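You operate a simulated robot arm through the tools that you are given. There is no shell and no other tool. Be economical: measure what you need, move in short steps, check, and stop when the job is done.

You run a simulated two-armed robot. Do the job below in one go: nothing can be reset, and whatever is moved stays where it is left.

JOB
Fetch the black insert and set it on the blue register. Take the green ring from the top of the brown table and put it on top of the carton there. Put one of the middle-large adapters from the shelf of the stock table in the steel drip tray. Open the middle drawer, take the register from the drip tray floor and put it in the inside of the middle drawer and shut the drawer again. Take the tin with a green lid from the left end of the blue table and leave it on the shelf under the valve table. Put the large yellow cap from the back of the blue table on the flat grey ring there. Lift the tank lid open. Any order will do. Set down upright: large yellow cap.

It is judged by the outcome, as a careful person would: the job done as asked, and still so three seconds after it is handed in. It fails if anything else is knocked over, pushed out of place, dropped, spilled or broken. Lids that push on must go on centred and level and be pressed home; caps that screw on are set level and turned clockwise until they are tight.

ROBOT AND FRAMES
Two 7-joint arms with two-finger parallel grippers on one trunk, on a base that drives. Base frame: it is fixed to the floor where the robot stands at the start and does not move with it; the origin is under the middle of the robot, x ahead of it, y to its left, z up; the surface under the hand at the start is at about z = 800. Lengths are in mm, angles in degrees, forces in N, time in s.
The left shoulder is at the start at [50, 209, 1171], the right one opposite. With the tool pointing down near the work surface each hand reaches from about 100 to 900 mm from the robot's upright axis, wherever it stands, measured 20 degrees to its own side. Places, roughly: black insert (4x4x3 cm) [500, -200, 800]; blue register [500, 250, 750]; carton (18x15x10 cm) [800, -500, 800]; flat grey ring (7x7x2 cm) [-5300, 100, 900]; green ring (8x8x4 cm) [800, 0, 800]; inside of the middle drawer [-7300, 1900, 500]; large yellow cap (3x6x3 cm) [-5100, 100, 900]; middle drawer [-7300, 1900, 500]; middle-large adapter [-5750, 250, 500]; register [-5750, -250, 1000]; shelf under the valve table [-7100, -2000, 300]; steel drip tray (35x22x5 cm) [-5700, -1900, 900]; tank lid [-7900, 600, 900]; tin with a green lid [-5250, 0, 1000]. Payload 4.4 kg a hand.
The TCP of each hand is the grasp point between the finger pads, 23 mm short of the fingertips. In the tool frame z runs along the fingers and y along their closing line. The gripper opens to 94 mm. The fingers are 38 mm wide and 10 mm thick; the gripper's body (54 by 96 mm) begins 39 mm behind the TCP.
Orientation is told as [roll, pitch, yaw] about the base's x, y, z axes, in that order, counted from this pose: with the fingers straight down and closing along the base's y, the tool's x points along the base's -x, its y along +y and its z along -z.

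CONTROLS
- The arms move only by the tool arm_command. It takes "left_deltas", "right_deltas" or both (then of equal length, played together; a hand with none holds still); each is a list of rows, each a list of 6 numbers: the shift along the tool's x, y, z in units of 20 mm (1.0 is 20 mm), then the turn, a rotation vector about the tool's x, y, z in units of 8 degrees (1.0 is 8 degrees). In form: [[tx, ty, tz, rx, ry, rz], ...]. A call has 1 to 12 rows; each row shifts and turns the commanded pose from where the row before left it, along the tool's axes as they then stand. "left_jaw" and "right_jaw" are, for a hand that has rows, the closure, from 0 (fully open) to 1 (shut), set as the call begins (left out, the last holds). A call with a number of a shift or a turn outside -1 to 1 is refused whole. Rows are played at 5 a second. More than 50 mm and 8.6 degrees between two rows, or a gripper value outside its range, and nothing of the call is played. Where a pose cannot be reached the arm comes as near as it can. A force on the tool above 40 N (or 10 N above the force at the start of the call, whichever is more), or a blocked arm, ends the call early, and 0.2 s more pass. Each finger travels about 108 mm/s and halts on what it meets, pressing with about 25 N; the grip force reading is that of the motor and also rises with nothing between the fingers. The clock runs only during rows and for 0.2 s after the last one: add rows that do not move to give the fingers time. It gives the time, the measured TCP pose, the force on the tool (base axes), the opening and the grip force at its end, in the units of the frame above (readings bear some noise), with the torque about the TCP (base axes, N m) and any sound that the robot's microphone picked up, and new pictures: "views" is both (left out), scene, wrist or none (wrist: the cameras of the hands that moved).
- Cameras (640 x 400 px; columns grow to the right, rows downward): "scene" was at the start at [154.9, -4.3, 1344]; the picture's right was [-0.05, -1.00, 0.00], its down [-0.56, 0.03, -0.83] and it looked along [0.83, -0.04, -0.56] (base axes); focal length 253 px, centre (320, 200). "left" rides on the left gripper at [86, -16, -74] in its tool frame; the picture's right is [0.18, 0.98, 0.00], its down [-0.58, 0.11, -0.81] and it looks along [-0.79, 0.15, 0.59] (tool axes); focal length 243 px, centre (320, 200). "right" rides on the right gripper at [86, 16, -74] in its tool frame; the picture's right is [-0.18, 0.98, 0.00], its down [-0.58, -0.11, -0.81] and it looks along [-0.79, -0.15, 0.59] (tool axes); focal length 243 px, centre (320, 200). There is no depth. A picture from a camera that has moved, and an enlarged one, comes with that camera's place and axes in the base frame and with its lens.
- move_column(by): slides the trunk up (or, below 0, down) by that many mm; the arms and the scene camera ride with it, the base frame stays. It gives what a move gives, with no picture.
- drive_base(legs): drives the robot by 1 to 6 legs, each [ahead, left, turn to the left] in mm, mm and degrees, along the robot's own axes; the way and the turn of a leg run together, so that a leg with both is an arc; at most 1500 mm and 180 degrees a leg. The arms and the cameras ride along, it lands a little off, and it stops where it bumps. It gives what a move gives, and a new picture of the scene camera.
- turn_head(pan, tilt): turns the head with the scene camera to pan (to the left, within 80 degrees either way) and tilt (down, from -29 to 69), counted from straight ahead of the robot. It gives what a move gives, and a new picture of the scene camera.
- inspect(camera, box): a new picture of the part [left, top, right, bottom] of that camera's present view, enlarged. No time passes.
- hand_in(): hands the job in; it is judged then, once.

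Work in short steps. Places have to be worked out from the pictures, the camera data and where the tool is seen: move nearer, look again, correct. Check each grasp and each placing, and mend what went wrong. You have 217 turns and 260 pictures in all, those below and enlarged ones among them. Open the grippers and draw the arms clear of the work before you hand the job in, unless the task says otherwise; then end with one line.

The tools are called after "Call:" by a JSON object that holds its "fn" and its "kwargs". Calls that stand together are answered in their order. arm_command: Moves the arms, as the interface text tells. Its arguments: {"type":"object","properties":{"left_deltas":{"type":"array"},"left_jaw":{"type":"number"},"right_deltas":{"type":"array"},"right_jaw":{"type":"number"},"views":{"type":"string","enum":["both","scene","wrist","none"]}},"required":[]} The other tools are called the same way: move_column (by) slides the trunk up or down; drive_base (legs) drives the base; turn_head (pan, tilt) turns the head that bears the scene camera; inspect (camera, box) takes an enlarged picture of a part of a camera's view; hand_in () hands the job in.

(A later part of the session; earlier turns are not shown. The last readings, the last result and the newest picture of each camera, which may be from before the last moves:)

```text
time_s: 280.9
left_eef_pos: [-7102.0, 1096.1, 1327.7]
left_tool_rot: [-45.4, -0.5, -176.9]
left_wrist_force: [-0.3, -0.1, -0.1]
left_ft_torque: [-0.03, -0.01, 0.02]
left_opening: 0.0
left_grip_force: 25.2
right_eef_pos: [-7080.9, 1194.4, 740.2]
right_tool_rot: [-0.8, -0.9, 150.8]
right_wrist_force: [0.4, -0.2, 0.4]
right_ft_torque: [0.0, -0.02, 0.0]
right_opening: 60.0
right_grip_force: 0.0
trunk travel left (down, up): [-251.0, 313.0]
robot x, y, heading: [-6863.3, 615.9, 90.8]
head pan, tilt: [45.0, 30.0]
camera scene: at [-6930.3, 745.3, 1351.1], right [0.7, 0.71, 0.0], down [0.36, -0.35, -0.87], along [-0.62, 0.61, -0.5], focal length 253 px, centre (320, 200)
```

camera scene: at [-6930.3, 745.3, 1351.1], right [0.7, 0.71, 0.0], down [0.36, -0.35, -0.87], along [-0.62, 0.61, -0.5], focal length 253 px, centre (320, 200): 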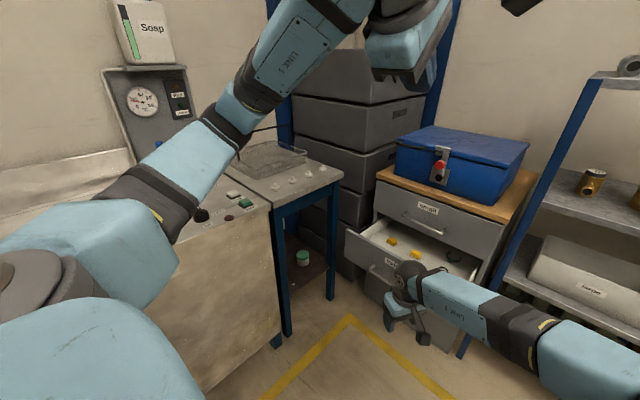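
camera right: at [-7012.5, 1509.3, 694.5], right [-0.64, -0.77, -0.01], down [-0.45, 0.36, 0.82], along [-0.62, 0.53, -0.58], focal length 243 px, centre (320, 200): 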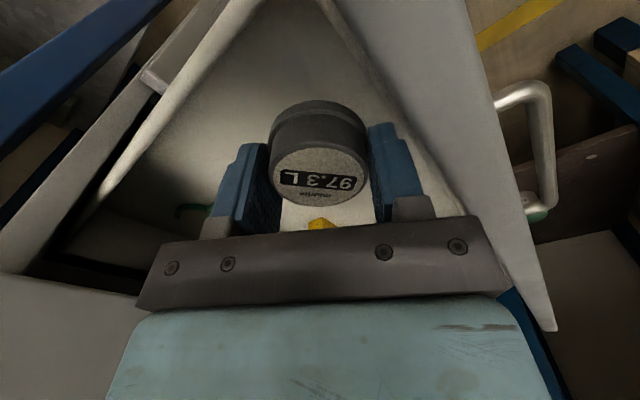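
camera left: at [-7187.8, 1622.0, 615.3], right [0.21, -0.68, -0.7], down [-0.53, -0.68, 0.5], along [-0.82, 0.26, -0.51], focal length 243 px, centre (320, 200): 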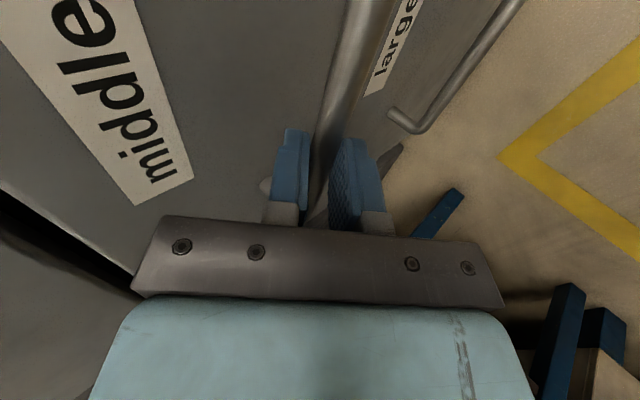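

Now the right hand turns square again and moves right; the left hand moves out over to the handle's side.

Call:
{"fn": "arm_command", "kwargs": {"right_deltas": [[0, 0, 0, 0, 0, 0.94], [0, 0, 0, 0, 0, 0.94], [0, 0, 0, 0, 0, 0.94], [0, 0, 0, 0, 0, 0.94], [0, 0, 0, 0, 0, 0.94], [0, 0, 0, 0, 0, 0.94], [0, 0, 0, 0, 0, 0.94], [0, 0, 0, 0, 0, 0.94], [0, -1, 0, 0, 0, 0], [0, -1, 0, 0, 0, 0], [0, -1, 0, 0, 0, 0], [0, -1, 0, 0, 0, 0]], "left_deltas": [[-1, 0, 0, 0, 0, 0], [-1, 0, 0, 0, 0, 0], [-1, 0, 0, 0, 0, 0], [-1, 0, 0, 0, 0, 0], [-1, 0, 0, 0, 0, 0], [-1, 0, 0, 0, 0, 0], [-1, 0, 0, 0, 0, 0], [-1, 0, 0, 0, 0, 0], [-0.6, -0.7, 0.7, 0, 0, 0], [0, -0.7, 0.7, 0, 0, 0], [0, -0.7, 0.7, 0, 0, 0], [0, -0.7, 0.7, 0, 0, 0]], "left_jaw": 0.4, "views": "none"}}

Call:
{"fn": "arm_command", "kwargs": {"right_deltas": [[0, -1, 0, 0, 0, 0], [0, -1, 0, 0, 0, 0], [0, -1, 0, 0, 0, 0], [0, -1, -1, 0, 0, 0], [0, -1, -1, 0, 0, 0], [0, -1, -1, 0, 0, 0], [0, -1, -1, 0, 0, 0], [0, -1, -1, 0, 0, 0], [0, -1, -1, 0, 0, 0], [0, -1, -1, 0, 0, 0], [0, -1, -1, 0, 0, 0], [0, -1, -1, 0, 0, 0]], "left_deltas": [[0, -0.7, 0.7, 0, 0, 0], [0, -0.7, 0.7, 0, 0, 0], [0, -0.7, 0.7, 0, 0, 0], [0, -0.7, 0.7, 0, 0, 0], [0, -0.7, 0.7, 0, 0, 0], [0, -0.7, 0.7, 0, 0, 0], [0, -0.7, 0.7, 0, 0, 0], [0, -0.7, 0.7, 0, 0, 0], [0, 0.7, 0.7, 0, 0, 0], [0, 0.7, 0.7, 0, 0, 0], [0, 0.7, 0.7, 0, 0, 0], [0, 0.7, 0.7, 0, 0, 0]], "views": "scene"}}

```text
time_s: 283.5
left_eef_pos: [-7276.3, 1166.5, 1329.4]
left_tool_rot: [-45.4, -0.4, -176.9]
left_wrist_force: [0.2, -0.4, 0.0]
left_ft_torque: [0.0, -0.03, 0.0]
left_opening: 56.3
left_grip_force: 0.0
right_eef_pos: [-6998.9, 1198.5, 742.2]
right_tool_rot: [0.5, -1.3, 90.7]
right_wrist_force: [-0.1, 0.0, 0.9]
right_ft_torque: [0.03, 0.01, 0.01]
right_opening: 60.4
right_grip_force: 0.1
trunk travel left (down, up): [-251.0, 313.0]
robot x, y, heading: [-6863.9, 614.6, 90.6]
head pan, tilt: [45.0, 30.0]
```

```text
time_s: 286.1
left_eef_pos: [-7287.7, 1325.5, 1249.6]
left_tool_rot: [-45.3, -0.5, -177.0]
left_wrist_force: [-0.1, 0.1, 0.5]
left_ft_torque: [-0.01, 0.0, -0.01]
left_opening: 56.4
left_grip_force: 0.0
right_eef_pos: [-6758.8, 1196.9, 917.9]
right_tool_rot: [0.3, -1.1, 90.7]
right_wrist_force: [0.0, -0.3, -0.2]
right_ft_torque: [-0.02, 0.05, 0.03]
right_opening: 59.9
right_grip_force: 0.1
trunk travel left (down, up): [-251.0, 313.0]
robot x, y, heading: [-6867.8, 615.8, 90.3]
head pan, tilt: [45.0, 30.0]
camera scene: at [-6930.0, 745.5, 1351.1], right [0.7, 0.71, 0.0], down [0.36, -0.35, -0.87], along [-0.62, 0.61, -0.5], focal length 253 px, centre (320, 200)
```

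scene: 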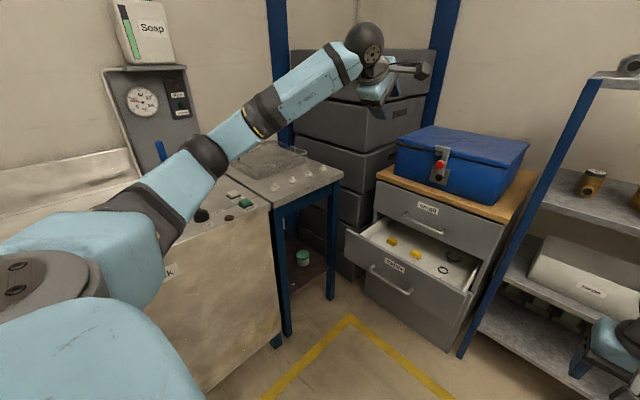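

I lower the left hand straight down in front of the drawer to handle height.

Call:
{"fn": "arm_command", "kwargs": {"left_deltas": [[0.1, 0.7, 0.7, 0, 0, 0], [0.1, 0.7, 0.7, 0, 0, 0], [0.1, 0.7, 0.7, 0, 0, 0], [0.1, 0.7, 0.7, 0, 0, 0], [0.1, 0.7, 0.7, 0, 0, 0], [0.1, 0.7, 0.7, 0, 0, 0], [0, 0.7, 0.7, 0, 0, 0], [0, 0.7, 0.7, 0, 0, 0], [0, 0.7, 0.7, 0, 0, 0], [0, 0.7, 0.7, 0, 0, 0], [0, 0.7, 0.7, 0, 0, 0], [0, 0.7, 0.7, 0, 0, 0]], "views": "none"}}

Call:
{"fn": "arm_command", "kwargs": {"left_deltas": [[0, 0.7, 0.7, 0, 0, 0], [0, 0.7, 0.7, 0, 0, 0], [0, 0.7, 0.7, 0, 0, 0], [0, 0.7, 0.7, 0, 0, 0], [0, 0.7, 0.7, 0, 0, 0], [0, 0.7, 0.7, 0, 0, 0], [0, 0.7, 0.7, 0, 0, 0], [0, 0.7, 0.7, 0, 0, 0], [0, 0.7, 0.7, 0, 0, 0], [0, 0.7, 0.7, 0, 0, 0], [0, 0.7, 0.7, 0, 0, 0], [0, 0.7, 0.7, 0, 0, 0]], "views": "none"}}

Call:
{"fn": "arm_command", "kwargs": {"left_deltas": [[0, 0.7, 0.7, 0, 0, 0], [0, 0.7, 0.7, 0, 0, 0], [0, 0.7, 0.7, 0, 0, 0], [0, 0.7, 0.7, 0, 0, 0], [0, 0.7, 0.7, 0, 0, 0], [0, 0.7, 0.7, 0, 0, 0], [0, 0.7, 0.7, 0, 0, 0], [0, 0.7, 0.7, 0, 0, 0], [0, 0.7, 0.7, 0, 0, 0], [0, 0.7, 0.7, 0, 0, 0]], "views": "both"}}

```text
time_s: 288.7
left_eef_pos: [-7277.1, 1326.5, 1012.2]
left_tool_rot: [-45.3, -0.5, -176.9]
left_wrist_force: [-0.8, 0.0, 0.7]
left_ft_torque: [0.0, 0.0, 0.0]
left_opening: 56.4
left_grip_force: 0.1
right_eef_pos: [-6759.3, 1196.0, 918.5]
right_tool_rot: [0.3, -1.1, 90.6]
right_wrist_force: [-0.6, 0.8, 0.0]
right_ft_torque: [-0.02, 0.03, 0.0]
right_opening: 60.1
right_grip_force: 0.1
trunk travel left (down, up): [-251.0, 313.0]
robot x, y, heading: [-6861.1, 615.8, 90.6]
head pan, tilt: [45.0, 30.0]
```

```text
time_s: 291.3
left_eef_pos: [-7278.4, 1327.5, 775.2]
left_tool_rot: [-45.3, -0.4, -176.7]
left_wrist_force: [0.4, 0.7, 0.5]
left_ft_torque: [0.02, 0.03, -0.01]
left_opening: 56.6
left_grip_force: 0.0
right_eef_pos: [-6758.2, 1195.8, 918.1]
right_tool_rot: [0.3, -1.2, 90.7]
right_wrist_force: [0.2, -0.1, -0.1]
right_ft_torque: [0.02, -0.01, 0.01]
right_opening: 60.2
right_grip_force: 0.1
trunk travel left (down, up): [-251.0, 313.0]
robot x, y, heading: [-6868.7, 620.2, 90.3]
head pan, tilt: [45.0, 30.0]
```

```text
time_s: 293.5
left_eef_pos: [-7282.6, 1328.0, 578.3]
left_tool_rot: [-45.4, -0.5, -176.8]
left_wrist_force: [-0.7, 0.5, 1.1]
left_ft_torque: [0.01, 0.0, 0.02]
left_opening: 56.4
left_grip_force: 0.2
right_eef_pos: [-6757.8, 1197.6, 919.8]
right_tool_rot: [0.4, -1.2, 90.7]
right_wrist_force: [0.2, -0.9, 0.6]
right_ft_torque: [0.0, 0.01, 0.02]
right_opening: 60.3
right_grip_force: 0.0
trunk travel left (down, up): [-251.0, 313.0]
robot x, y, heading: [-6865.5, 615.7, 90.5]
head pan, tilt: [45.0, 30.0]
camera scene: at [-6930.3, 746.0, 1351.0], right [0.7, 0.71, 0.0], down [0.36, -0.35, -0.87], along [-0.62, 0.61, -0.5], focal length 253 px, centre (320, 200)
camera left: at [-7192.3, 1290.5, 640.6], right [0.22, -0.68, -0.7], down [-0.54, -0.68, 0.49], along [-0.81, 0.27, -0.51], focal length 243 px, centre (320, 200)
```

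scene: 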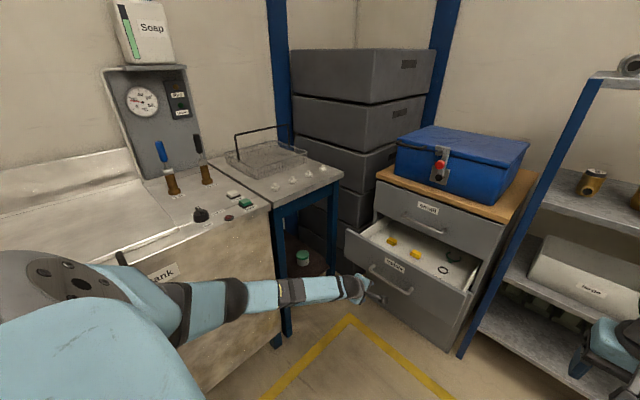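
left: 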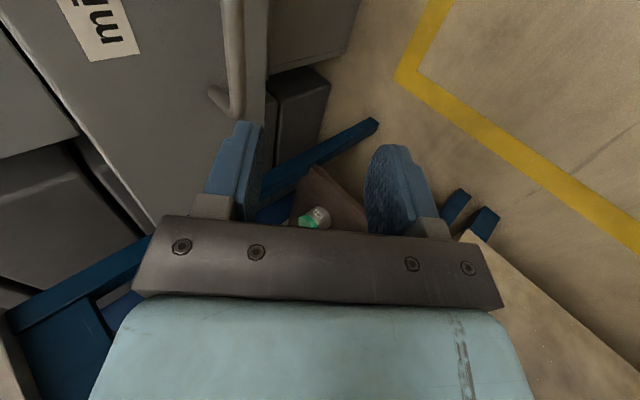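

The bar is confirmed at (1457,543). I lower 26 mm and drive forward 120 mm so the bar enters the jaws.

Call:
{"fn": "arm_command", "kwargs": {"left_deltas": [[0, 0.46, 0.46, 0, 0, 0], [0, 0.46, 0.46, 0, 0, 0], [0, 0, 0, 0, 0, 0]], "views": "none"}}

Call:
{"fn": "drive_base", "kwargs": {"legs": [[115, 0, 0]]}}

Call:
{"fn": "inspect", "kwargs": {"camera": "left", "box": [0, 0, 640, 400]}}

```text
time_s: 294.3
left_eef_pos: [-7280.8, 1329.6, 552.5]
left_tool_rot: [-45.3, -0.5, -176.9]
left_wrist_force: [-0.5, 0.1, 0.6]
left_ft_torque: [0.03, -0.02, 0.04]
left_opening: 56.5
left_grip_force: 0.1
right_eef_pos: [-6758.3, 1197.3, 918.4]
right_tool_rot: [0.3, -1.2, 90.7]
right_wrist_force: [-0.1, 0.0, 0.6]
right_ft_torque: [0.0, -0.02, -0.01]
right_opening: 60.3
right_grip_force: 0.0
trunk travel left (down, up): [-251.0, 313.0]
robot x, y, heading: [-6859.8, 617.1, 90.5]
head pan, tilt: [45.0, 30.0]
```

```text
time_s: 295.5
left_eef_pos: [-7280.4, 1443.6, 550.3]
left_tool_rot: [-45.3, -0.5, -177.0]
left_wrist_force: [1.2, 0.2, 0.0]
left_ft_torque: [-0.02, 0.0, 0.01]
left_opening: 56.6
left_grip_force: 0.0
right_eef_pos: [-6756.9, 1310.9, 917.7]
right_tool_rot: [0.3, -1.1, 90.5]
right_wrist_force: [0.5, 0.1, -0.5]
right_ft_torque: [-0.01, -0.03, -0.02]
right_opening: 60.1
right_grip_force: 0.1
trunk travel left (down, up): [-251.0, 313.0]
robot x, y, heading: [-6864.6, 727.0, 90.3]
head pan, tilt: [45.0, 30.0]
camera scene: at [-6930.8, 861.0, 1350.9], right [0.7, 0.71, 0.0], down [0.36, -0.35, -0.87], along [-0.62, 0.61, -0.5], focal length 253 px, centre (320, 200)
```

scene: 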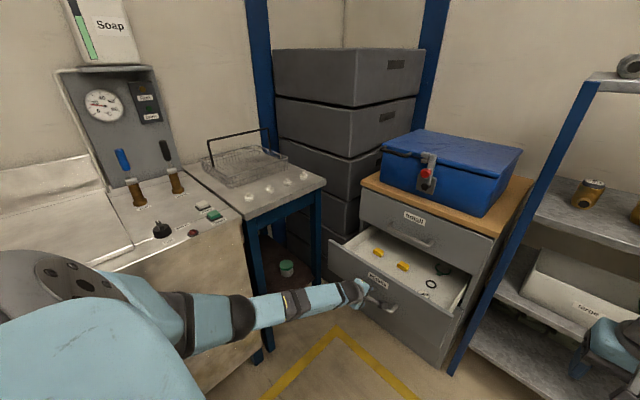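

```text
1.00 times, centred on (320, 200) of left (not enlarged: the box is as wide or as high as the picture)
camera zoom: at [-7190.7, 1405.5, 613.7], right [0.21, -0.68, -0.7], down [-0.54, -0.68, 0.49], along [-0.81, 0.27, -0.52], focal length 243 px, centre (320, 200)
```

zoom: 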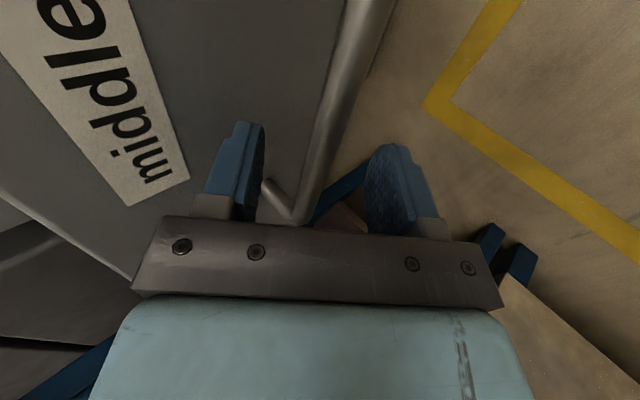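

The bar is between the fingers. I close on it and drive forward to push the drawer shut.

Call:
{"fn": "arm_command", "kwargs": {"left_deltas": [[0, 0, 0, 0, 0, 0], [0, 0, 0, 0, 0, 0], [0, 0, 0, 0, 0, 0]], "left_jaw": 1, "views": "none"}}

Call:
{"fn": "drive_base", "kwargs": {"legs": [[206, 0, 0]]}}

```text
time_s: 296.3
left_eef_pos: [-7279.4, 1442.6, 551.1]
left_tool_rot: [-45.4, -0.6, -177.2]
left_wrist_force: [-1.1, -0.2, 2.5]
left_ft_torque: [0.06, 1.25, -1.42]
left_opening: 14.3
left_grip_force: 45.1
right_eef_pos: [-6756.9, 1310.2, 919.5]
right_tool_rot: [0.4, -1.2, 90.4]
right_wrist_force: [-0.4, 0.5, 0.0]
right_ft_torque: [0.0, 0.03, 0.0]
right_opening: 60.3
right_grip_force: 0.1
trunk travel left (down, up): [-251.0, 313.0]
robot x, y, heading: [-6865.3, 726.8, 90.0]
head pan, tilt: [45.0, 30.0]
```

```text
time_s: 298.0
left_eef_pos: [-7280.6, 1648.8, 551.9]
left_tool_rot: [-45.4, -0.5, -177.1]
left_wrist_force: [-13.8, -0.4, 7.0]
left_ft_torque: [0.03, 1.12, -1.35]
left_opening: 14.4
left_grip_force: 44.7
right_eef_pos: [-6756.4, 1513.4, 919.1]
right_tool_rot: [0.3, -1.2, 90.4]
right_wrist_force: [0.7, 0.6, -0.5]
right_ft_torque: [0.01, 0.02, -0.01]
right_opening: 60.3
right_grip_force: 0.0
trunk travel left (down, up): [-251.0, 313.0]
robot x, y, heading: [-6865.7, 933.4, 90.2]
head pan, tilt: [45.0, 30.0]
camera scene: at [-6931.1, 1064.2, 1351.1], right [0.71, 0.71, 0.0], down [0.35, -0.35, -0.87], along [-0.61, 0.61, -0.5], focal length 253 px, centre (320, 200)
```

scene: 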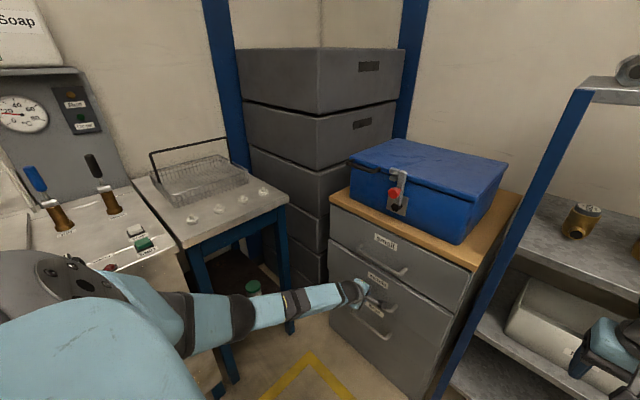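

Almost shut; I push another 12 mm.

Call:
{"fn": "drive_base", "kwargs": {"legs": [[12, 0, 0]]}}

Call:
{"fn": "inspect", "kwargs": {"camera": "scene", "box": [310, 180, 500, 400]}}

```text
time_s: 298.7
left_eef_pos: [-7280.6, 1660.1, 551.2]
left_tool_rot: [-45.3, -0.6, -177.1]
left_wrist_force: [-0.8, -2.1, -2.0]
left_ft_torque: [-0.08, 1.53, -0.96]
left_opening: 14.4
left_grip_force: 44.9
right_eef_pos: [-6756.3, 1526.9, 918.5]
right_tool_rot: [0.3, -1.3, 90.5]
right_wrist_force: [0.9, 0.8, 0.8]
right_ft_torque: [0.02, 0.01, 0.06]
right_opening: 60.4
right_grip_force: 0.2
trunk travel left (down, up): [-251.0, 313.0]
robot x, y, heading: [-6864.8, 946.2, 90.2]
head pan, tilt: [45.0, 30.0]
camera scene: at [-6931.2, 1077.1, 1350.8], right [0.71, 0.71, 0.0], down [0.35, -0.35, -0.87], along [-0.61, 0.61, -0.5], focal length 253 px, centre (320, 200)
```

scene: 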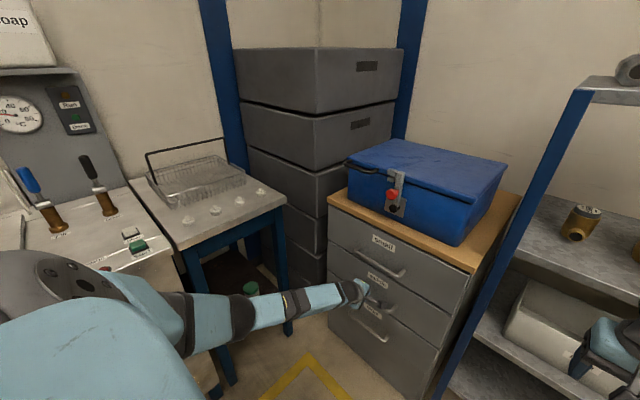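

```text
1.82 times, centred on (405, 290) of scene
camera zoom: at [-6931.2, 1077.1, 1350.8], right [0.71, 0.71, 0.0], down [0.35, -0.35, -0.87], along [-0.61, 0.61, -0.5], focal length 460 px, centre (166, 36)
```

zoom: 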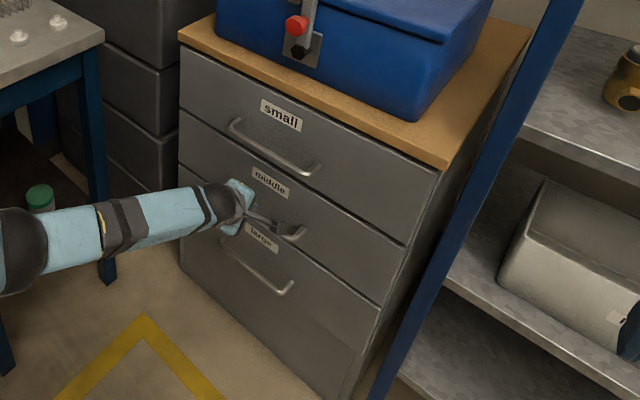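

Looks flush; one more small push to be sure it's fully home.

Call:
{"fn": "drive_base", "kwargs": {"legs": [[12, 0, 0]]}}

```text
time_s: 299.6
left_eef_pos: [-7281.3, 1663.4, 547.9]
left_tool_rot: [-44.8, -1.2, -177.4]
left_wrist_force: [1.8, -3.4, 5.1]
left_ft_torque: [0.01, 1.72, -0.99]
left_opening: 14.0
left_grip_force: 45.1
right_eef_pos: [-6756.5, 1534.6, 919.4]
right_tool_rot: [0.5, -1.3, 90.4]
right_wrist_force: [-0.1, 0.5, 0.2]
right_ft_torque: [-0.04, -0.02, -0.02]
right_opening: 60.1
right_grip_force: 0.1
trunk travel left (down, up): [-251.0, 313.0]
robot x, y, heading: [-6863.9, 952.7, 90.2]
head pan, tilt: [45.0, 30.0]
stopped in leg 1: the force on the tool passed its limit at 42 N (the readings are from after the stop); the commanded pose is now the measured one
camera scene: at [-6930.8, 1084.3, 1351.1], right [0.7, 0.71, 0.0], down [0.35, -0.35, -0.87], along [-0.61, 0.61, -0.5], focal length 253 px, centre (320, 200)
```

scene: 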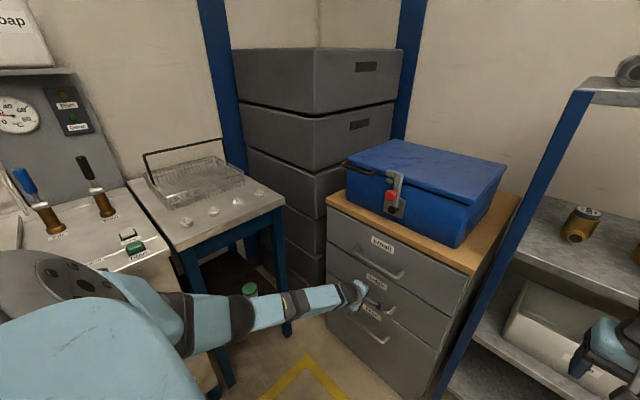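

The drawer is fully home (42 N stop). I open the jaws and back away.

Call:
{"fn": "arm_command", "kwargs": {"left_deltas": [[0, 0, 0, 0, 0, 0], [0, 0, 0, 0, 0, 0], [0, 0, 0, 0, 0, 0]], "left_jaw": 0.4, "views": "none"}}

Call:
{"fn": "drive_base", "kwargs": {"legs": [[-250, 0, 0]]}}

Call:
{"fn": "inspect", "kwargs": {"camera": "scene", "box": [320, 160, 560, 400]}}

```text
time_s: 300.4
left_eef_pos: [-7280.0, 1664.1, 547.0]
left_tool_rot: [-44.6, -0.9, -177.2]
left_wrist_force: [0.6, 0.3, 0.0]
left_ft_torque: [-0.02, 0.02, 0.01]
left_opening: 56.4
left_grip_force: 0.1
right_eef_pos: [-6757.6, 1535.4, 919.1]
right_tool_rot: [0.3, -1.2, 90.5]
right_wrist_force: [0.1, -0.2, 0.5]
right_ft_torque: [-0.01, -0.05, -0.01]
right_opening: 60.2
right_grip_force: 0.0
trunk travel left (down, up): [-251.0, 313.0]
robot x, y, heading: [-6868.3, 953.5, 90.1]
head pan, tilt: [45.0, 30.0]
```

```text
time_s: 302.2
left_eef_pos: [-7282.4, 1411.7, 546.7]
left_tool_rot: [-44.8, -1.1, -177.0]
left_wrist_force: [0.1, -0.2, 0.3]
left_ft_torque: [0.0, -0.02, -0.02]
left_opening: 56.4
left_grip_force: 0.0
right_eef_pos: [-6758.5, 1285.7, 919.4]
right_tool_rot: [0.4, -1.2, 90.7]
right_wrist_force: [0.5, -0.3, -0.4]
right_ft_torque: [-0.01, 0.0, -0.02]
right_opening: 60.3
right_grip_force: 0.1
trunk travel left (down, up): [-251.0, 313.0]
robot x, y, heading: [-6865.2, 700.9, 90.4]
head pan, tilt: [45.0, 30.0]
camera scene: at [-6930.6, 833.4, 1351.1], right [0.7, 0.71, 0.0], down [0.36, -0.35, -0.87], along [-0.62, 0.61, -0.5], focal length 253 px, centre (320, 200)
```

scene: 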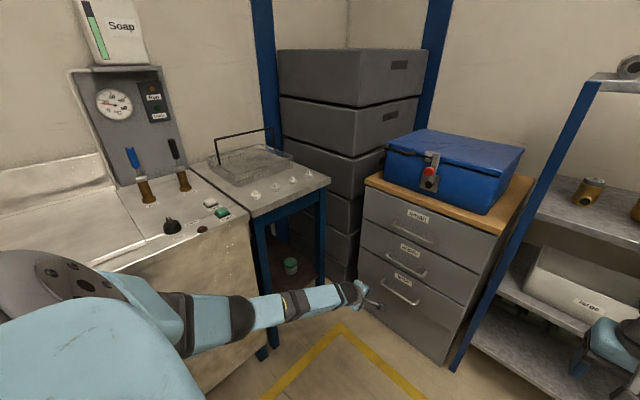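

```text
1.67 times, centred on (440, 280) of scene
camera zoom: at [-6930.6, 833.4, 1351.1], right [0.7, 0.71, 0.0], down [0.36, -0.35, -0.87], along [-0.62, 0.61, -0.5], focal length 422 px, centre (120, 67)
```

zoom: 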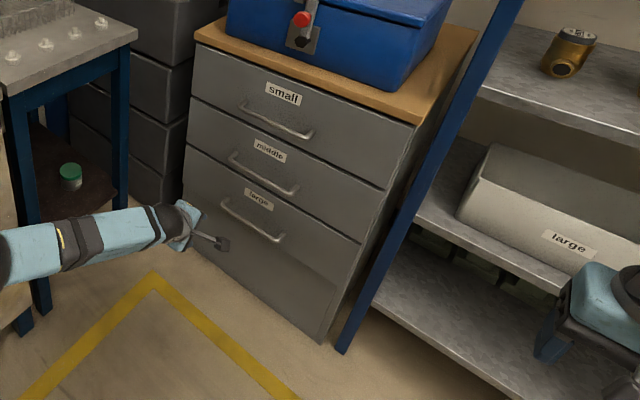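

The middle drawer is shut with the register inside. Next, the tank lid: I raise and draw in the left hand, then turn to look at the tank.

Call:
{"fn": "arm_command", "kwargs": {"left_deltas": [[0, -0.7, -0.7, 0, 0, 0], [0, -0.7, -0.7, 0, 0, 0], [0, -0.7, -0.7, 0, 0, 0], [0, -0.7, -0.7, 0, 0, 0], [0, -0.7, -0.7, 0, 0, 0], [0, -0.7, -0.7, 0, 0, 0], [0, -0.7, -0.7, 0, 0, 0], [0, -0.7, -0.7, 0, 0, 0], [0, -0.7, -0.7, 0, 0, 0], [0, -0.7, -0.7, 0, 0, 0], [0, -0.7, -0.7, 0, 0, 0], [0, -0.7, -0.7, 0, 0, 0]], "views": "none"}}

Call:
{"fn": "arm_command", "kwargs": {"left_deltas": [[0, -0.7, -0.7, 0, 0, 0], [0, -0.7, -0.7, 0, 0, 0], [0, -0.7, -0.7, 0, 0, 0], [0, -0.7, -0.7, 0, 0, 0], [0, -0.7, -0.7, 0, 0, 0], [0, -0.7, -0.7, 0, 0, 0], [0, -0.7, -0.7, 0, 0, 0], [0, -0.7, -0.7, 0, 0, 0], [0, -0.7, -0.7, 0, 0, 0], [0, -0.7, -0.7, 0, 0, 0], [0, -0.7, -0.7, 0, 0, 0], [0, -0.7, -0.7, 0, 0, 0]], "views": "none"}}

Call:
{"fn": "arm_command", "kwargs": {"left_deltas": [[1, 0.7, -0.7, 0, 0, 0], [1, 0.7, -0.7, 0, 0, 0], [1, 0.7, -0.7, 0, 0, 0], [1, 0.7, -0.7, 0, 0, 0], [0, 0.7, -0.7, 0, 0, 0], [0, 0.7, -0.7, 0, 0, 0], [0, 0.7, -0.7, 0, 0, 0], [0, 0.7, -0.7, 0, 0, 0], [0, 0.7, -0.7, 0, 0, 0], [0, 0.7, -0.7, 0, 0, 0], [0, 0.7, -0.7, 0, 0, 0], [0, 0.7, -0.7, 0, 0, 0]], "right_deltas": [[0, 0, -1, 0, 0, 0], [0, 0, -1, 0, 0, 0], [0, 0, -1, 0, 0, 0], [0, 0, -1, 0, 0, 0], [0, 0, -1, 0, 0, 0], [0, 0, -1, 0, 0, 0], [0, 0, -1, 0, 0, 0], [0, 0, -1, 0, 0, 0], [0, 0, -1, 0, 0, 0], [1, 0, 0, 0, 0, 0], [1, 0, 0, 0, 0, 0], [1, 0, 0, 0, 0, 0]], "views": "none"}}

Call:
{"fn": "drive_base", "kwargs": {"legs": [[-150, -150, 0]]}}

```text
time_s: 304.8
left_eef_pos: [-7278.3, 1413.4, 783.5]
left_tool_rot: [-44.6, -1.0, -176.9]
left_wrist_force: [0.2, 0.2, 0.5]
left_ft_torque: [-0.01, 0.04, 0.04]
left_opening: 56.2
left_grip_force: 0.0
right_eef_pos: [-6756.9, 1284.8, 919.1]
right_tool_rot: [0.3, -1.2, 90.7]
right_wrist_force: [-0.8, 0.3, -0.2]
right_ft_torque: [-0.01, 0.0, 0.0]
right_opening: 60.2
right_grip_force: 0.1
trunk travel left (down, up): [-251.0, 313.0]
robot x, y, heading: [-6862.5, 703.4, 90.3]
head pan, tilt: [45.0, 30.0]
```

```text
time_s: 307.4
left_eef_pos: [-7275.4, 1414.9, 1024.1]
left_tool_rot: [-44.8, -1.0, -177.0]
left_wrist_force: [-0.5, 0.6, 0.1]
left_ft_torque: [0.01, 0.0, -0.01]
left_opening: 56.5
left_grip_force: 0.0
right_eef_pos: [-6757.3, 1285.7, 917.9]
right_tool_rot: [0.2, -1.2, 90.7]
right_wrist_force: [0.4, -0.3, 0.4]
right_ft_torque: [-0.03, -0.01, 0.0]
right_opening: 60.2
right_grip_force: 0.1
trunk travel left (down, up): [-251.0, 313.0]
robot x, y, heading: [-6865.1, 701.2, 90.5]
head pan, tilt: [45.0, 30.0]
```

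```text
time_s: 310.0
left_eef_pos: [-7180.3, 1180.4, 1021.1]
left_tool_rot: [-44.7, -1.1, -177.0]
left_wrist_force: [-0.1, -0.1, -0.2]
left_ft_torque: [0.01, -0.02, 0.0]
left_opening: 56.7
left_grip_force: 0.0
right_eef_pos: [-6757.0, 1219.8, 1097.5]
right_tool_rot: [0.3, -1.3, 90.6]
right_wrist_force: [-0.5, 0.0, 0.4]
right_ft_torque: [-0.02, -0.02, 0.03]
right_opening: 60.3
right_grip_force: 0.1
trunk travel left (down, up): [-251.0, 313.0]
robot x, y, heading: [-6865.6, 705.1, 90.2]
head pan, tilt: [45.0, 30.0]
```

```text
time_s: 311.7
left_eef_pos: [-7067.8, 1058.1, 1022.1]
left_tool_rot: [-44.9, -0.9, -176.8]
left_wrist_force: [-0.3, 0.8, -1.1]
left_ft_torque: [-0.02, 0.0, -0.02]
left_opening: 56.3
left_grip_force: 0.1
right_eef_pos: [-6644.8, 1100.3, 1098.9]
right_tool_rot: [0.2, -1.2, 90.9]
right_wrist_force: [-0.2, -0.1, 0.2]
right_ft_torque: [0.0, -0.04, 0.03]
right_opening: 60.2
right_grip_force: 0.0
trunk travel left (down, up): [-251.0, 313.0]
robot x, y, heading: [-6750.9, 580.3, 90.7]
head pan, tilt: [45.0, 30.0]
stopped in leg 1: the robot was blocked; the commanded pose is now the measured one
camera scene: at [-6818.0, 712.9, 1350.9], right [0.7, 0.72, 0.0], down [0.36, -0.35, -0.87], along [-0.62, 0.6, -0.5], focal length 253 px, centre (320, 200)
```

scene: 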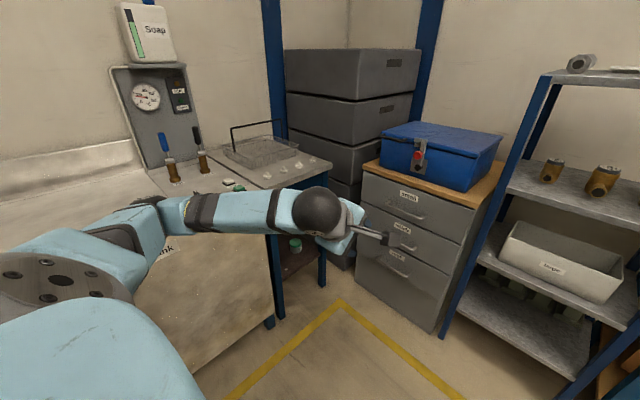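

I bumped the stock table's corner with the base; I move off it and turn left to face the tank.

Call:
{"fn": "drive_base", "kwargs": {"legs": [[100, 60, 0], [0, 0, 89]]}}

Call:
{"fn": "turn_head", "kwargs": {"pan": 0, "tilt": 30}}

```text
time_s: 316.8
left_eef_pos: [-7291.6, 371.2, 1021.8]
left_tool_rot: [-44.9, -0.9, -87.6]
left_wrist_force: [-0.1, 0.0, -0.2]
left_ft_torque: [-0.01, -0.02, 0.01]
left_opening: 56.3
left_grip_force: 0.1
right_eef_pos: [-7328.4, 795.3, 1096.9]
right_tool_rot: [0.2, -1.1, -179.8]
right_wrist_force: [0.6, 0.2, -0.6]
right_ft_torque: [0.02, -0.01, 0.03]
right_opening: 59.9
right_grip_force: 0.1
trunk travel left (down, up): [-251.0, 313.0]
robot x, y, heading: [-6810.9, 680.9, 179.8]
head pan, tilt: [45.0, 30.0]
camera scene: at [-6943.9, 617.6, 1351.0], right [-0.71, 0.71, 0.0], down [0.35, 0.35, -0.87], along [-0.61, -0.61, -0.5], focal length 253 px, centre (320, 200)
```

scene: 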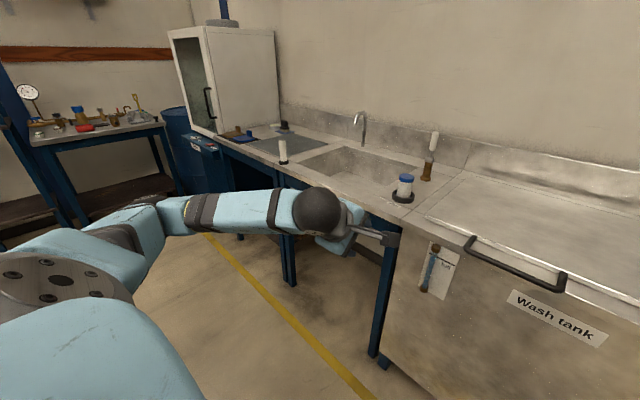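

```text
time_s: 317.9
left_eef_pos: [-7291.6, 369.9, 1021.3]
left_tool_rot: [-44.9, -0.8, -87.6]
left_wrist_force: [0.1, 0.5, 0.0]
left_ft_torque: [0.01, -0.01, -0.01]
left_opening: 56.6
left_grip_force: 0.0
right_eef_pos: [-7328.5, 795.1, 1097.0]
right_tool_rot: [0.2, -1.3, -179.9]
right_wrist_force: [0.0, 0.5, -0.8]
right_ft_torque: [0.03, 0.03, -0.01]
right_opening: 60.1
right_grip_force: 0.1
trunk travel left (down, up): [-251.0, 313.0]
robot x, y, heading: [-6813.8, 680.3, 180.1]
head pan, tilt: [0.0, 30.0]
camera scene: at [-6970.4, 681.6, 1351.0], right [0.0, 1.0, 0.0], down [0.5, 0.0, -0.87], along [-0.87, 0.0, -0.5], focal length 253 px, centre (320, 200)
```

scene: 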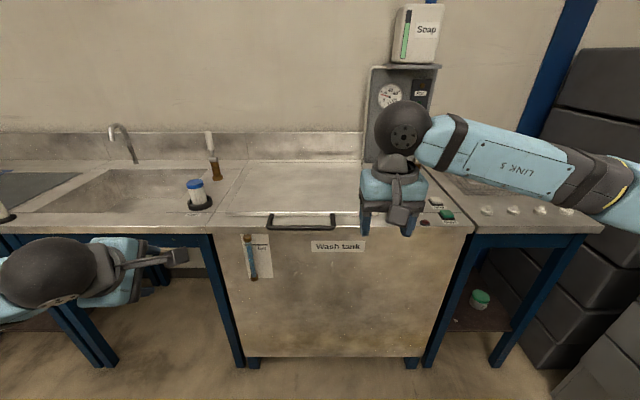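

Call:
{"fn": "inspect", "kwargs": {"camera": "scene", "box": [200, 130, 480, 290]}}

```text
2.29 times, centred on (340, 210) of scene
camera zoom: at [-6970.4, 681.6, 1351.0], right [0.0, 1.0, 0.0], down [0.5, 0.0, -0.87], along [-0.87, 0.0, -0.5], focal length 578 px, centre (274, 177)
```

zoom: 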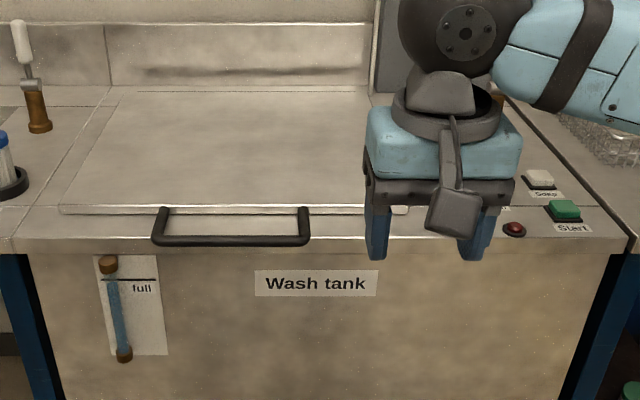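

The lid's front handle bar is about at (-7575, y 530–725, z≈910), the hinge at x≈-8109 at the back. I tip the left hand to vertical with jaws closing fore-aft, then drive up.

Call:
{"fn": "arm_command", "kwargs": {"left_deltas": [[0, 0, 0, -0.94, 0, 0], [0, 0, 0, -0.94, 0, 0], [0, 0, 0, -0.94, 0, 0], [0, 0, 0, -0.94, 0, 0], [0, 0, 0, -0.94, 0, 0], [0, 0, 0, -0.91, 0, 0], [0, 0, -1, 0, 0, 0], [0, 0, -1, 0, 0, 0], [0, 0, -1, 0, 0, 0], [0, 0, -1, 0, 0, 0], [0, 0, 0, 0, 0, 0]], "left_jaw": 0, "views": "none"}}

Call:
{"fn": "drive_base", "kwargs": {"legs": [[300, -70, 0]]}}

```text
time_s: 320.3
left_eef_pos: [-7291.5, 372.9, 1103.7]
left_tool_rot: [0.1, -0.9, -87.7]
left_wrist_force: [-0.2, 0.1, 0.6]
left_ft_torque: [0.0, 0.0, -0.03]
left_opening: 94.0
left_grip_force: 0.1
right_eef_pos: [-7329.1, 795.8, 1096.4]
right_tool_rot: [0.3, -1.2, -179.9]
right_wrist_force: [0.7, 0.9, -0.6]
right_ft_torque: [0.0, 0.01, 0.0]
right_opening: 60.0
right_grip_force: 0.1
trunk travel left (down, up): [-251.0, 313.0]
robot x, y, heading: [-6812.2, 681.8, 179.8]
head pan, tilt: [0.0, 30.0]
```

```text
time_s: 322.4
left_eef_pos: [-7593.5, 445.2, 1101.8]
left_tool_rot: [0.1, -0.8, -87.7]
left_wrist_force: [0.3, 0.1, -0.1]
left_ft_torque: [-0.02, -0.01, -0.01]
left_opening: 93.9
left_grip_force: 0.1
right_eef_pos: [-7630.0, 866.7, 1096.7]
right_tool_rot: [0.2, -1.2, 180.0]
right_wrist_force: [0.2, 0.2, 0.4]
right_ft_torque: [0.0, -0.01, -0.01]
right_opening: 60.3
right_grip_force: 0.1
trunk travel left (down, up): [-251.0, 313.0]
robot x, y, heading: [-7109.3, 750.1, 179.8]
head pan, tilt: [0.0, 30.0]
camera scene: at [-7271.5, 753.3, 1350.9], right [0.0, 1.0, 0.0], down [0.5, 0.0, -0.87], along [-0.87, 0.0, -0.5], focal length 253 px, centre (320, 200)
```

scene: 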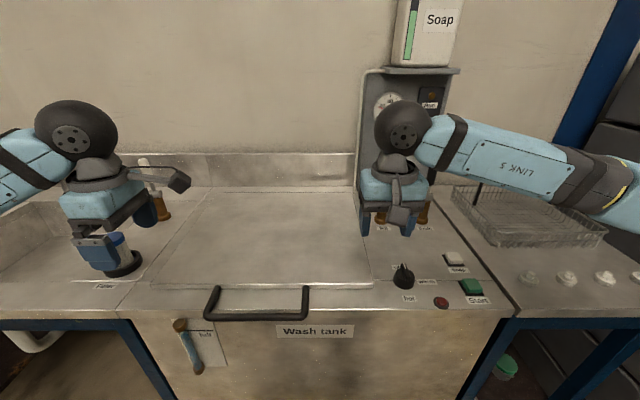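

The bar works out at (-7580, 634). I move the left hand over it and down to z 990.

Call:
{"fn": "arm_command", "kwargs": {"left_deltas": [[0.94, 0.1, 0, 0, 0, 0], [0.94, 0.1, 0, 0, 0, 0], [0.94, 0.1, 0, 0, 0, 0], [0.94, 0.1, 0, 0, 0, 0], [0.94, 0.1, 0, 0, 0, 0], [0.94, 0, 0, 0, 0, 0], [0.94, 0, 0.8, 0, 0, 0], [0.94, 0, 1, 0, 0, 0], [0.94, 0, 1, 0, 0, 0], [0.94, 0, 1, 0, 0, 0], [0, 0, 1, 0, 0, 0], [0, 0, 0.7, 0, 0, 0]], "views": "both"}}

```text
time_s: 325.0
left_eef_pos: [-7588.9, 631.8, 990.9]
left_tool_rot: [0.0, -0.9, -87.7]
left_wrist_force: [0.3, -0.1, 0.3]
left_ft_torque: [0.01, -0.01, 0.0]
left_opening: 94.1
left_grip_force: 0.0
right_eef_pos: [-7629.1, 868.8, 1097.1]
right_tool_rot: [0.4, -1.1, 179.9]
right_wrist_force: [0.8, -0.2, -0.7]
right_ft_torque: [-0.01, 0.03, 0.02]
right_opening: 60.1
right_grip_force: 0.0
trunk travel left (down, up): [-251.0, 313.0]
robot x, y, heading: [-7111.1, 755.7, 179.7]
head pan, tilt: [0.0, 30.0]
camera scene: at [-7271.2, 753.4, 1351.0], right [0.0, 1.0, 0.0], down [0.5, 0.0, -0.87], along [-0.87, 0.0, -0.5], focal length 253 px, centre (320, 200)
camera left: at [-7609.0, 717.6, 1062.1], right [0.97, 0.22, 0.0], down [0.13, -0.56, 0.82], along [0.18, -0.8, -0.58], focal length 243 px, centre (320, 200)
```

scene: 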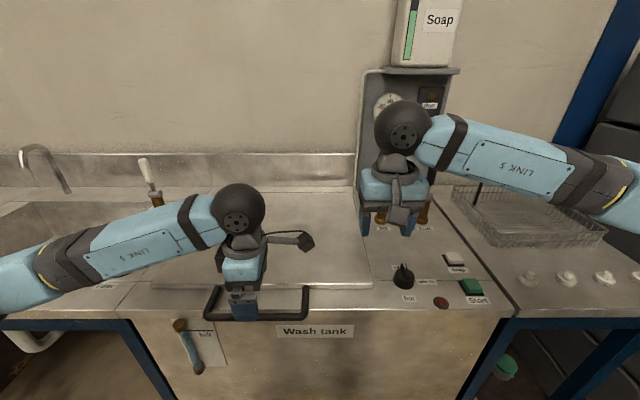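
left: 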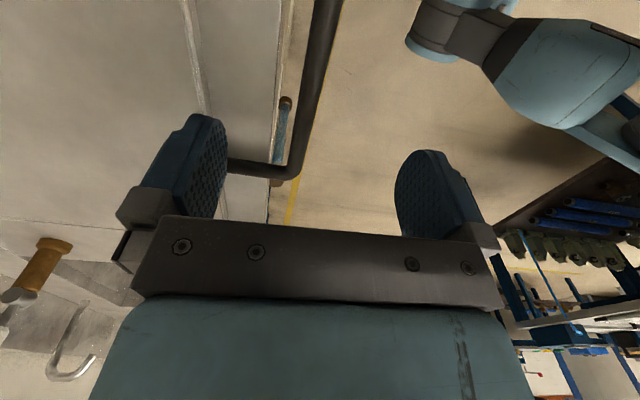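

The bar is at x≈-7593, z≈897, overhanging the tank front. I narrow the jaws to 45 mm and descend to TCP 914.

Call:
{"fn": "arm_command", "kwargs": {"left_deltas": [[0, -0.2, 0.8, 0, 0, 0], [0, 0, 0.9, 0, 0, 0], [0, 0, 0.9, 0, 0, 0], [0, 0, 0.7, 0, 0, 0], [0, 0, 0.5, 0, 0, 0], [0, 0, 0, 0, 0, 0]], "left_jaw": 0.52, "views": "wrist"}}

```text
time_s: 326.4
left_eef_pos: [-7593.1, 629.4, 913.3]
left_tool_rot: [0.2, -1.0, -87.7]
left_wrist_force: [0.1, -0.2, 0.1]
left_ft_torque: [-0.02, -0.01, 0.0]
left_opening: 45.0
left_grip_force: 0.0
right_eef_pos: [-7629.4, 868.2, 1097.4]
right_tool_rot: [0.3, -1.2, 179.9]
right_wrist_force: [0.4, 0.5, -0.3]
right_ft_torque: [-0.01, -0.01, 0.0]
right_opening: 60.1
right_grip_force: 0.0
trunk travel left (down, up): [-251.0, 313.0]
robot x, y, heading: [-7112.2, 752.6, 180.0]
head pan, tilt: [0.0, 30.0]
camera left: at [-7613.3, 715.0, 985.8], right [0.97, 0.22, 0.0], down [0.13, -0.56, 0.82], along [0.18, -0.8, -0.58], focal length 243 px, centre (320, 200)
```

left: 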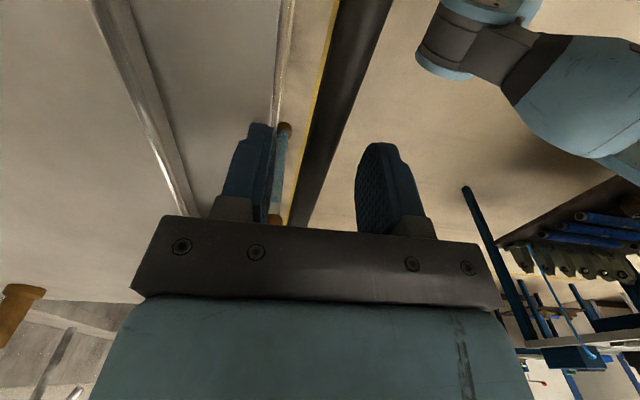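

The bar runs between the fingers. I go 4 mm lower and close.

Call:
{"fn": "arm_command", "kwargs": {"left_deltas": [[0, 0, 0.2, 0, 0, 0], [0, 0, 0, 0, 0, 0]], "views": "none"}}

Call:
{"fn": "arm_command", "kwargs": {"left_deltas": [[0, 0, 0, 0, 0, 0], [0, 0, 0, 0, 0, 0], [0, 0, 0, 0, 0, 0]], "left_jaw": 1, "views": "none"}}

```text
time_s: 327.0
left_eef_pos: [-7594.2, 629.3, 908.4]
left_tool_rot: [0.1, -0.9, -87.7]
left_wrist_force: [0.3, 0.7, 0.2]
left_ft_torque: [-0.02, 0.03, 0.05]
left_opening: 45.1
left_grip_force: 0.1
right_eef_pos: [-7629.0, 867.8, 1097.0]
right_tool_rot: [0.2, -1.2, 179.8]
right_wrist_force: [-0.3, -0.3, 0.6]
right_ft_torque: [0.04, 0.01, -0.02]
right_opening: 60.3
right_grip_force: 0.1
trunk travel left (down, up): [-251.0, 313.0]
robot x, y, heading: [-7112.0, 752.2, 179.8]
head pan, tilt: [0.0, 30.0]
```

```text
time_s: 327.8
left_eef_pos: [-7595.3, 630.3, 908.8]
left_tool_rot: [0.1, -0.9, -87.6]
left_wrist_force: [-11.6, -1.2, 2.0]
left_ft_torque: [-0.26, 0.25, -1.84]
left_opening: 16.9
left_grip_force: 45.4
right_eef_pos: [-7631.4, 866.9, 1096.9]
right_tool_rot: [0.2, -1.2, 179.9]
right_wrist_force: [0.5, -0.3, -0.2]
right_ft_torque: [0.02, 0.0, 0.0]
right_opening: 60.3
right_grip_force: 0.0
trunk travel left (down, up): [-251.0, 313.0]
robot x, y, heading: [-7109.4, 751.9, 180.1]
head pan, tilt: [0.0, 30.0]
```

Gripped (17 mm bar). I lift along the lid's arc (hinge radius about 514 mm), first 26 degrees.

Call:
{"fn": "arm_command", "kwargs": {"left_deltas": [[0, -0.02, -0.98, 0, 0, 0], [0, -0.06, -0.98, 0, 0, 0], [0, -0.1, -0.98, 0, 0, 0], [0, -0.13, -0.98, 0, 0, 0], [0, -0.17, -0.97, 0, 0, 0], [0, -0.21, -0.97, 0, 0, 0], [0, -0.25, -0.96, 0, 0, 0], [0, -0.28, -0.95, 0, 0, 0], [0, -0.32, -0.94, 0, 0, 0], [0, -0.35, -0.92, 0, 0, 0], [0, -0.39, -0.91, 0, 0, 0], [0, -0.42, -0.89, 0, 0, 0]], "views": "scene"}}

```text
time_s: 330.4
left_eef_pos: [-7647.6, 630.0, 1139.7]
left_tool_rot: [0.0, -0.8, -87.7]
left_wrist_force: [3.1, -10.0, 0.7]
left_ft_torque: [-0.14, -0.04, -1.58]
left_opening: 16.9
left_grip_force: 45.2
right_eef_pos: [-7629.7, 867.3, 1098.4]
right_tool_rot: [0.3, -1.3, 179.9]
right_wrist_force: [0.0, 0.2, -0.1]
right_ft_torque: [0.01, 0.03, 0.01]
right_opening: 60.3
right_grip_force: 0.1
trunk travel left (down, up): [-251.0, 313.0]
robot x, y, heading: [-7111.0, 751.9, 180.0]
head pan, tilt: [0.0, 30.0]
camera scene: at [-7270.4, 751.7, 1351.1], right [0.0, 1.0, 0.0], down [0.5, 0.0, -0.87], along [-0.87, 0.0, -0.5], focal length 253 px, centre (320, 200)
```

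scene: 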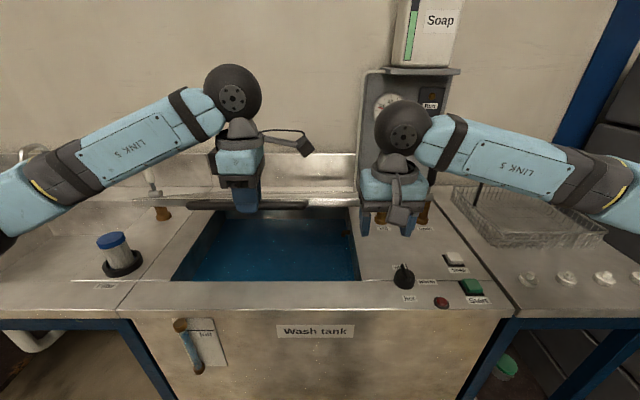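

The lid follows well. I continue the arc to about 53° while drawing the right hand back out of the way.

Call:
{"fn": "arm_command", "kwargs": {"left_deltas": [[0, -0.46, -0.88, 0, 0, 0], [0, -0.49, -0.86, 0, 0, 0], [0, -0.52, -0.84, 0, 0, 0], [0, -0.55, -0.82, 0, 0, 0], [0, -0.58, -0.8, 0, 0, 0], [0, -0.61, -0.77, 0, 0, 0], [0, -0.64, -0.75, 0, 0, 0], [0, -0.67, -0.72, 0, 0, 0], [0, -0.7, -0.7, 0, 0, 0], [0, -0.72, -0.67, 0, 0, 0], [0, -0.75, -0.64, 0, 0, 0], [0, -0.78, -0.61, 0, 0, 0]], "right_deltas": [[1, -0.3, 0, 0, 0, 0], [1, -0.3, 0, 0, 0, 0], [1, -0.3, 0, 0, 0, 0], [1, -0.3, 0, 0, 0, 0], [1, -0.3, 0, 0, 0, 0], [1, -0.3, 0, 0, 0, 0], [0, 0, 0, 0, 0, 0], [0, 0, 0, 0, 0, 0], [0, 0, 0, 0, 0, 0], [0, 0, 0, 0, 0, 0], [0, 0, 0, 0, 0, 0], [0, 0, 0, 0, 0, 0]], "views": "scene"}}

```text
time_s: 333.0
left_eef_pos: [-7796.5, 630.2, 1319.3]
left_tool_rot: [-0.1, -1.1, -87.7]
left_wrist_force: [7.0, 13.5, 8.5]
left_ft_torque: [0.66, -0.27, -1.66]
left_opening: 16.8
left_grip_force: 45.0
right_eef_pos: [-7507.9, 907.2, 1093.7]
right_tool_rot: [0.4, -1.3, 180.0]
right_wrist_force: [-0.2, -0.1, -0.7]
right_ft_torque: [-0.02, -0.02, 0.03]
right_opening: 60.2
right_grip_force: 0.0
trunk travel left (down, up): [-251.0, 313.0]
robot x, y, heading: [-7111.8, 752.6, 179.8]
head pan, tilt: [0.0, 30.0]
camera scene: at [-7268.8, 755.9, 1351.4], right [0.0, 1.0, 0.0], down [0.5, 0.0, -0.87], along [-0.87, 0.0, -0.5], focal length 253 px, centre (320, 200)
```

scene: 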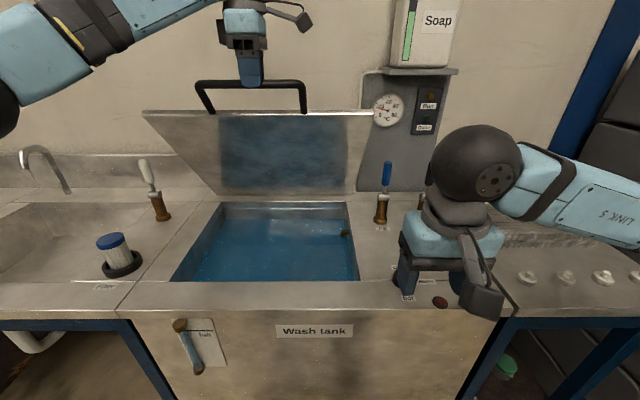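

53° open. Six more steps take it to about 66°; then base and trunk will carry the rest.

Call:
{"fn": "arm_command", "kwargs": {"left_deltas": [[0, -0.8, -0.58, 0, 0, 0], [0, -0.82, -0.55, 0, 0, 0], [0, -0.84, -0.52, 0, 0, 0], [0, -0.86, -0.49, 0, 0, 0], [0, -0.88, -0.45, 0, 0, 0], [0, -0.89, -0.42, 0, 0, 0], [0, -0.9, -0.38, 0, 0, 0], [0, -0.92, -0.34, 0, 0, 0]], "views": "none"}}

```text
time_s: 334.8
left_eef_pos: [-7878.8, 628.6, 1371.6]
left_tool_rot: [-0.1, -1.0, -87.8]
left_wrist_force: [4.1, 15.8, 8.8]
left_ft_torque: [-0.9, -0.02, -1.73]
left_opening: 16.6
left_grip_force: 45.0
left hand out of reach, approached as far as the arm can: row 6, 7, 8
right_eef_pos: [-7507.5, 907.4, 1093.4]
right_tool_rot: [0.5, -1.2, 179.9]
right_wrist_force: [0.2, 0.0, -0.3]
right_ft_torque: [0.0, 0.02, 0.01]
right_opening: 60.4
right_grip_force: 0.1
trunk travel left (down, up): [-251.0, 313.0]
robot x, y, heading: [-7113.3, 751.4, 179.8]
head pan, tilt: [0.0, 30.0]
```

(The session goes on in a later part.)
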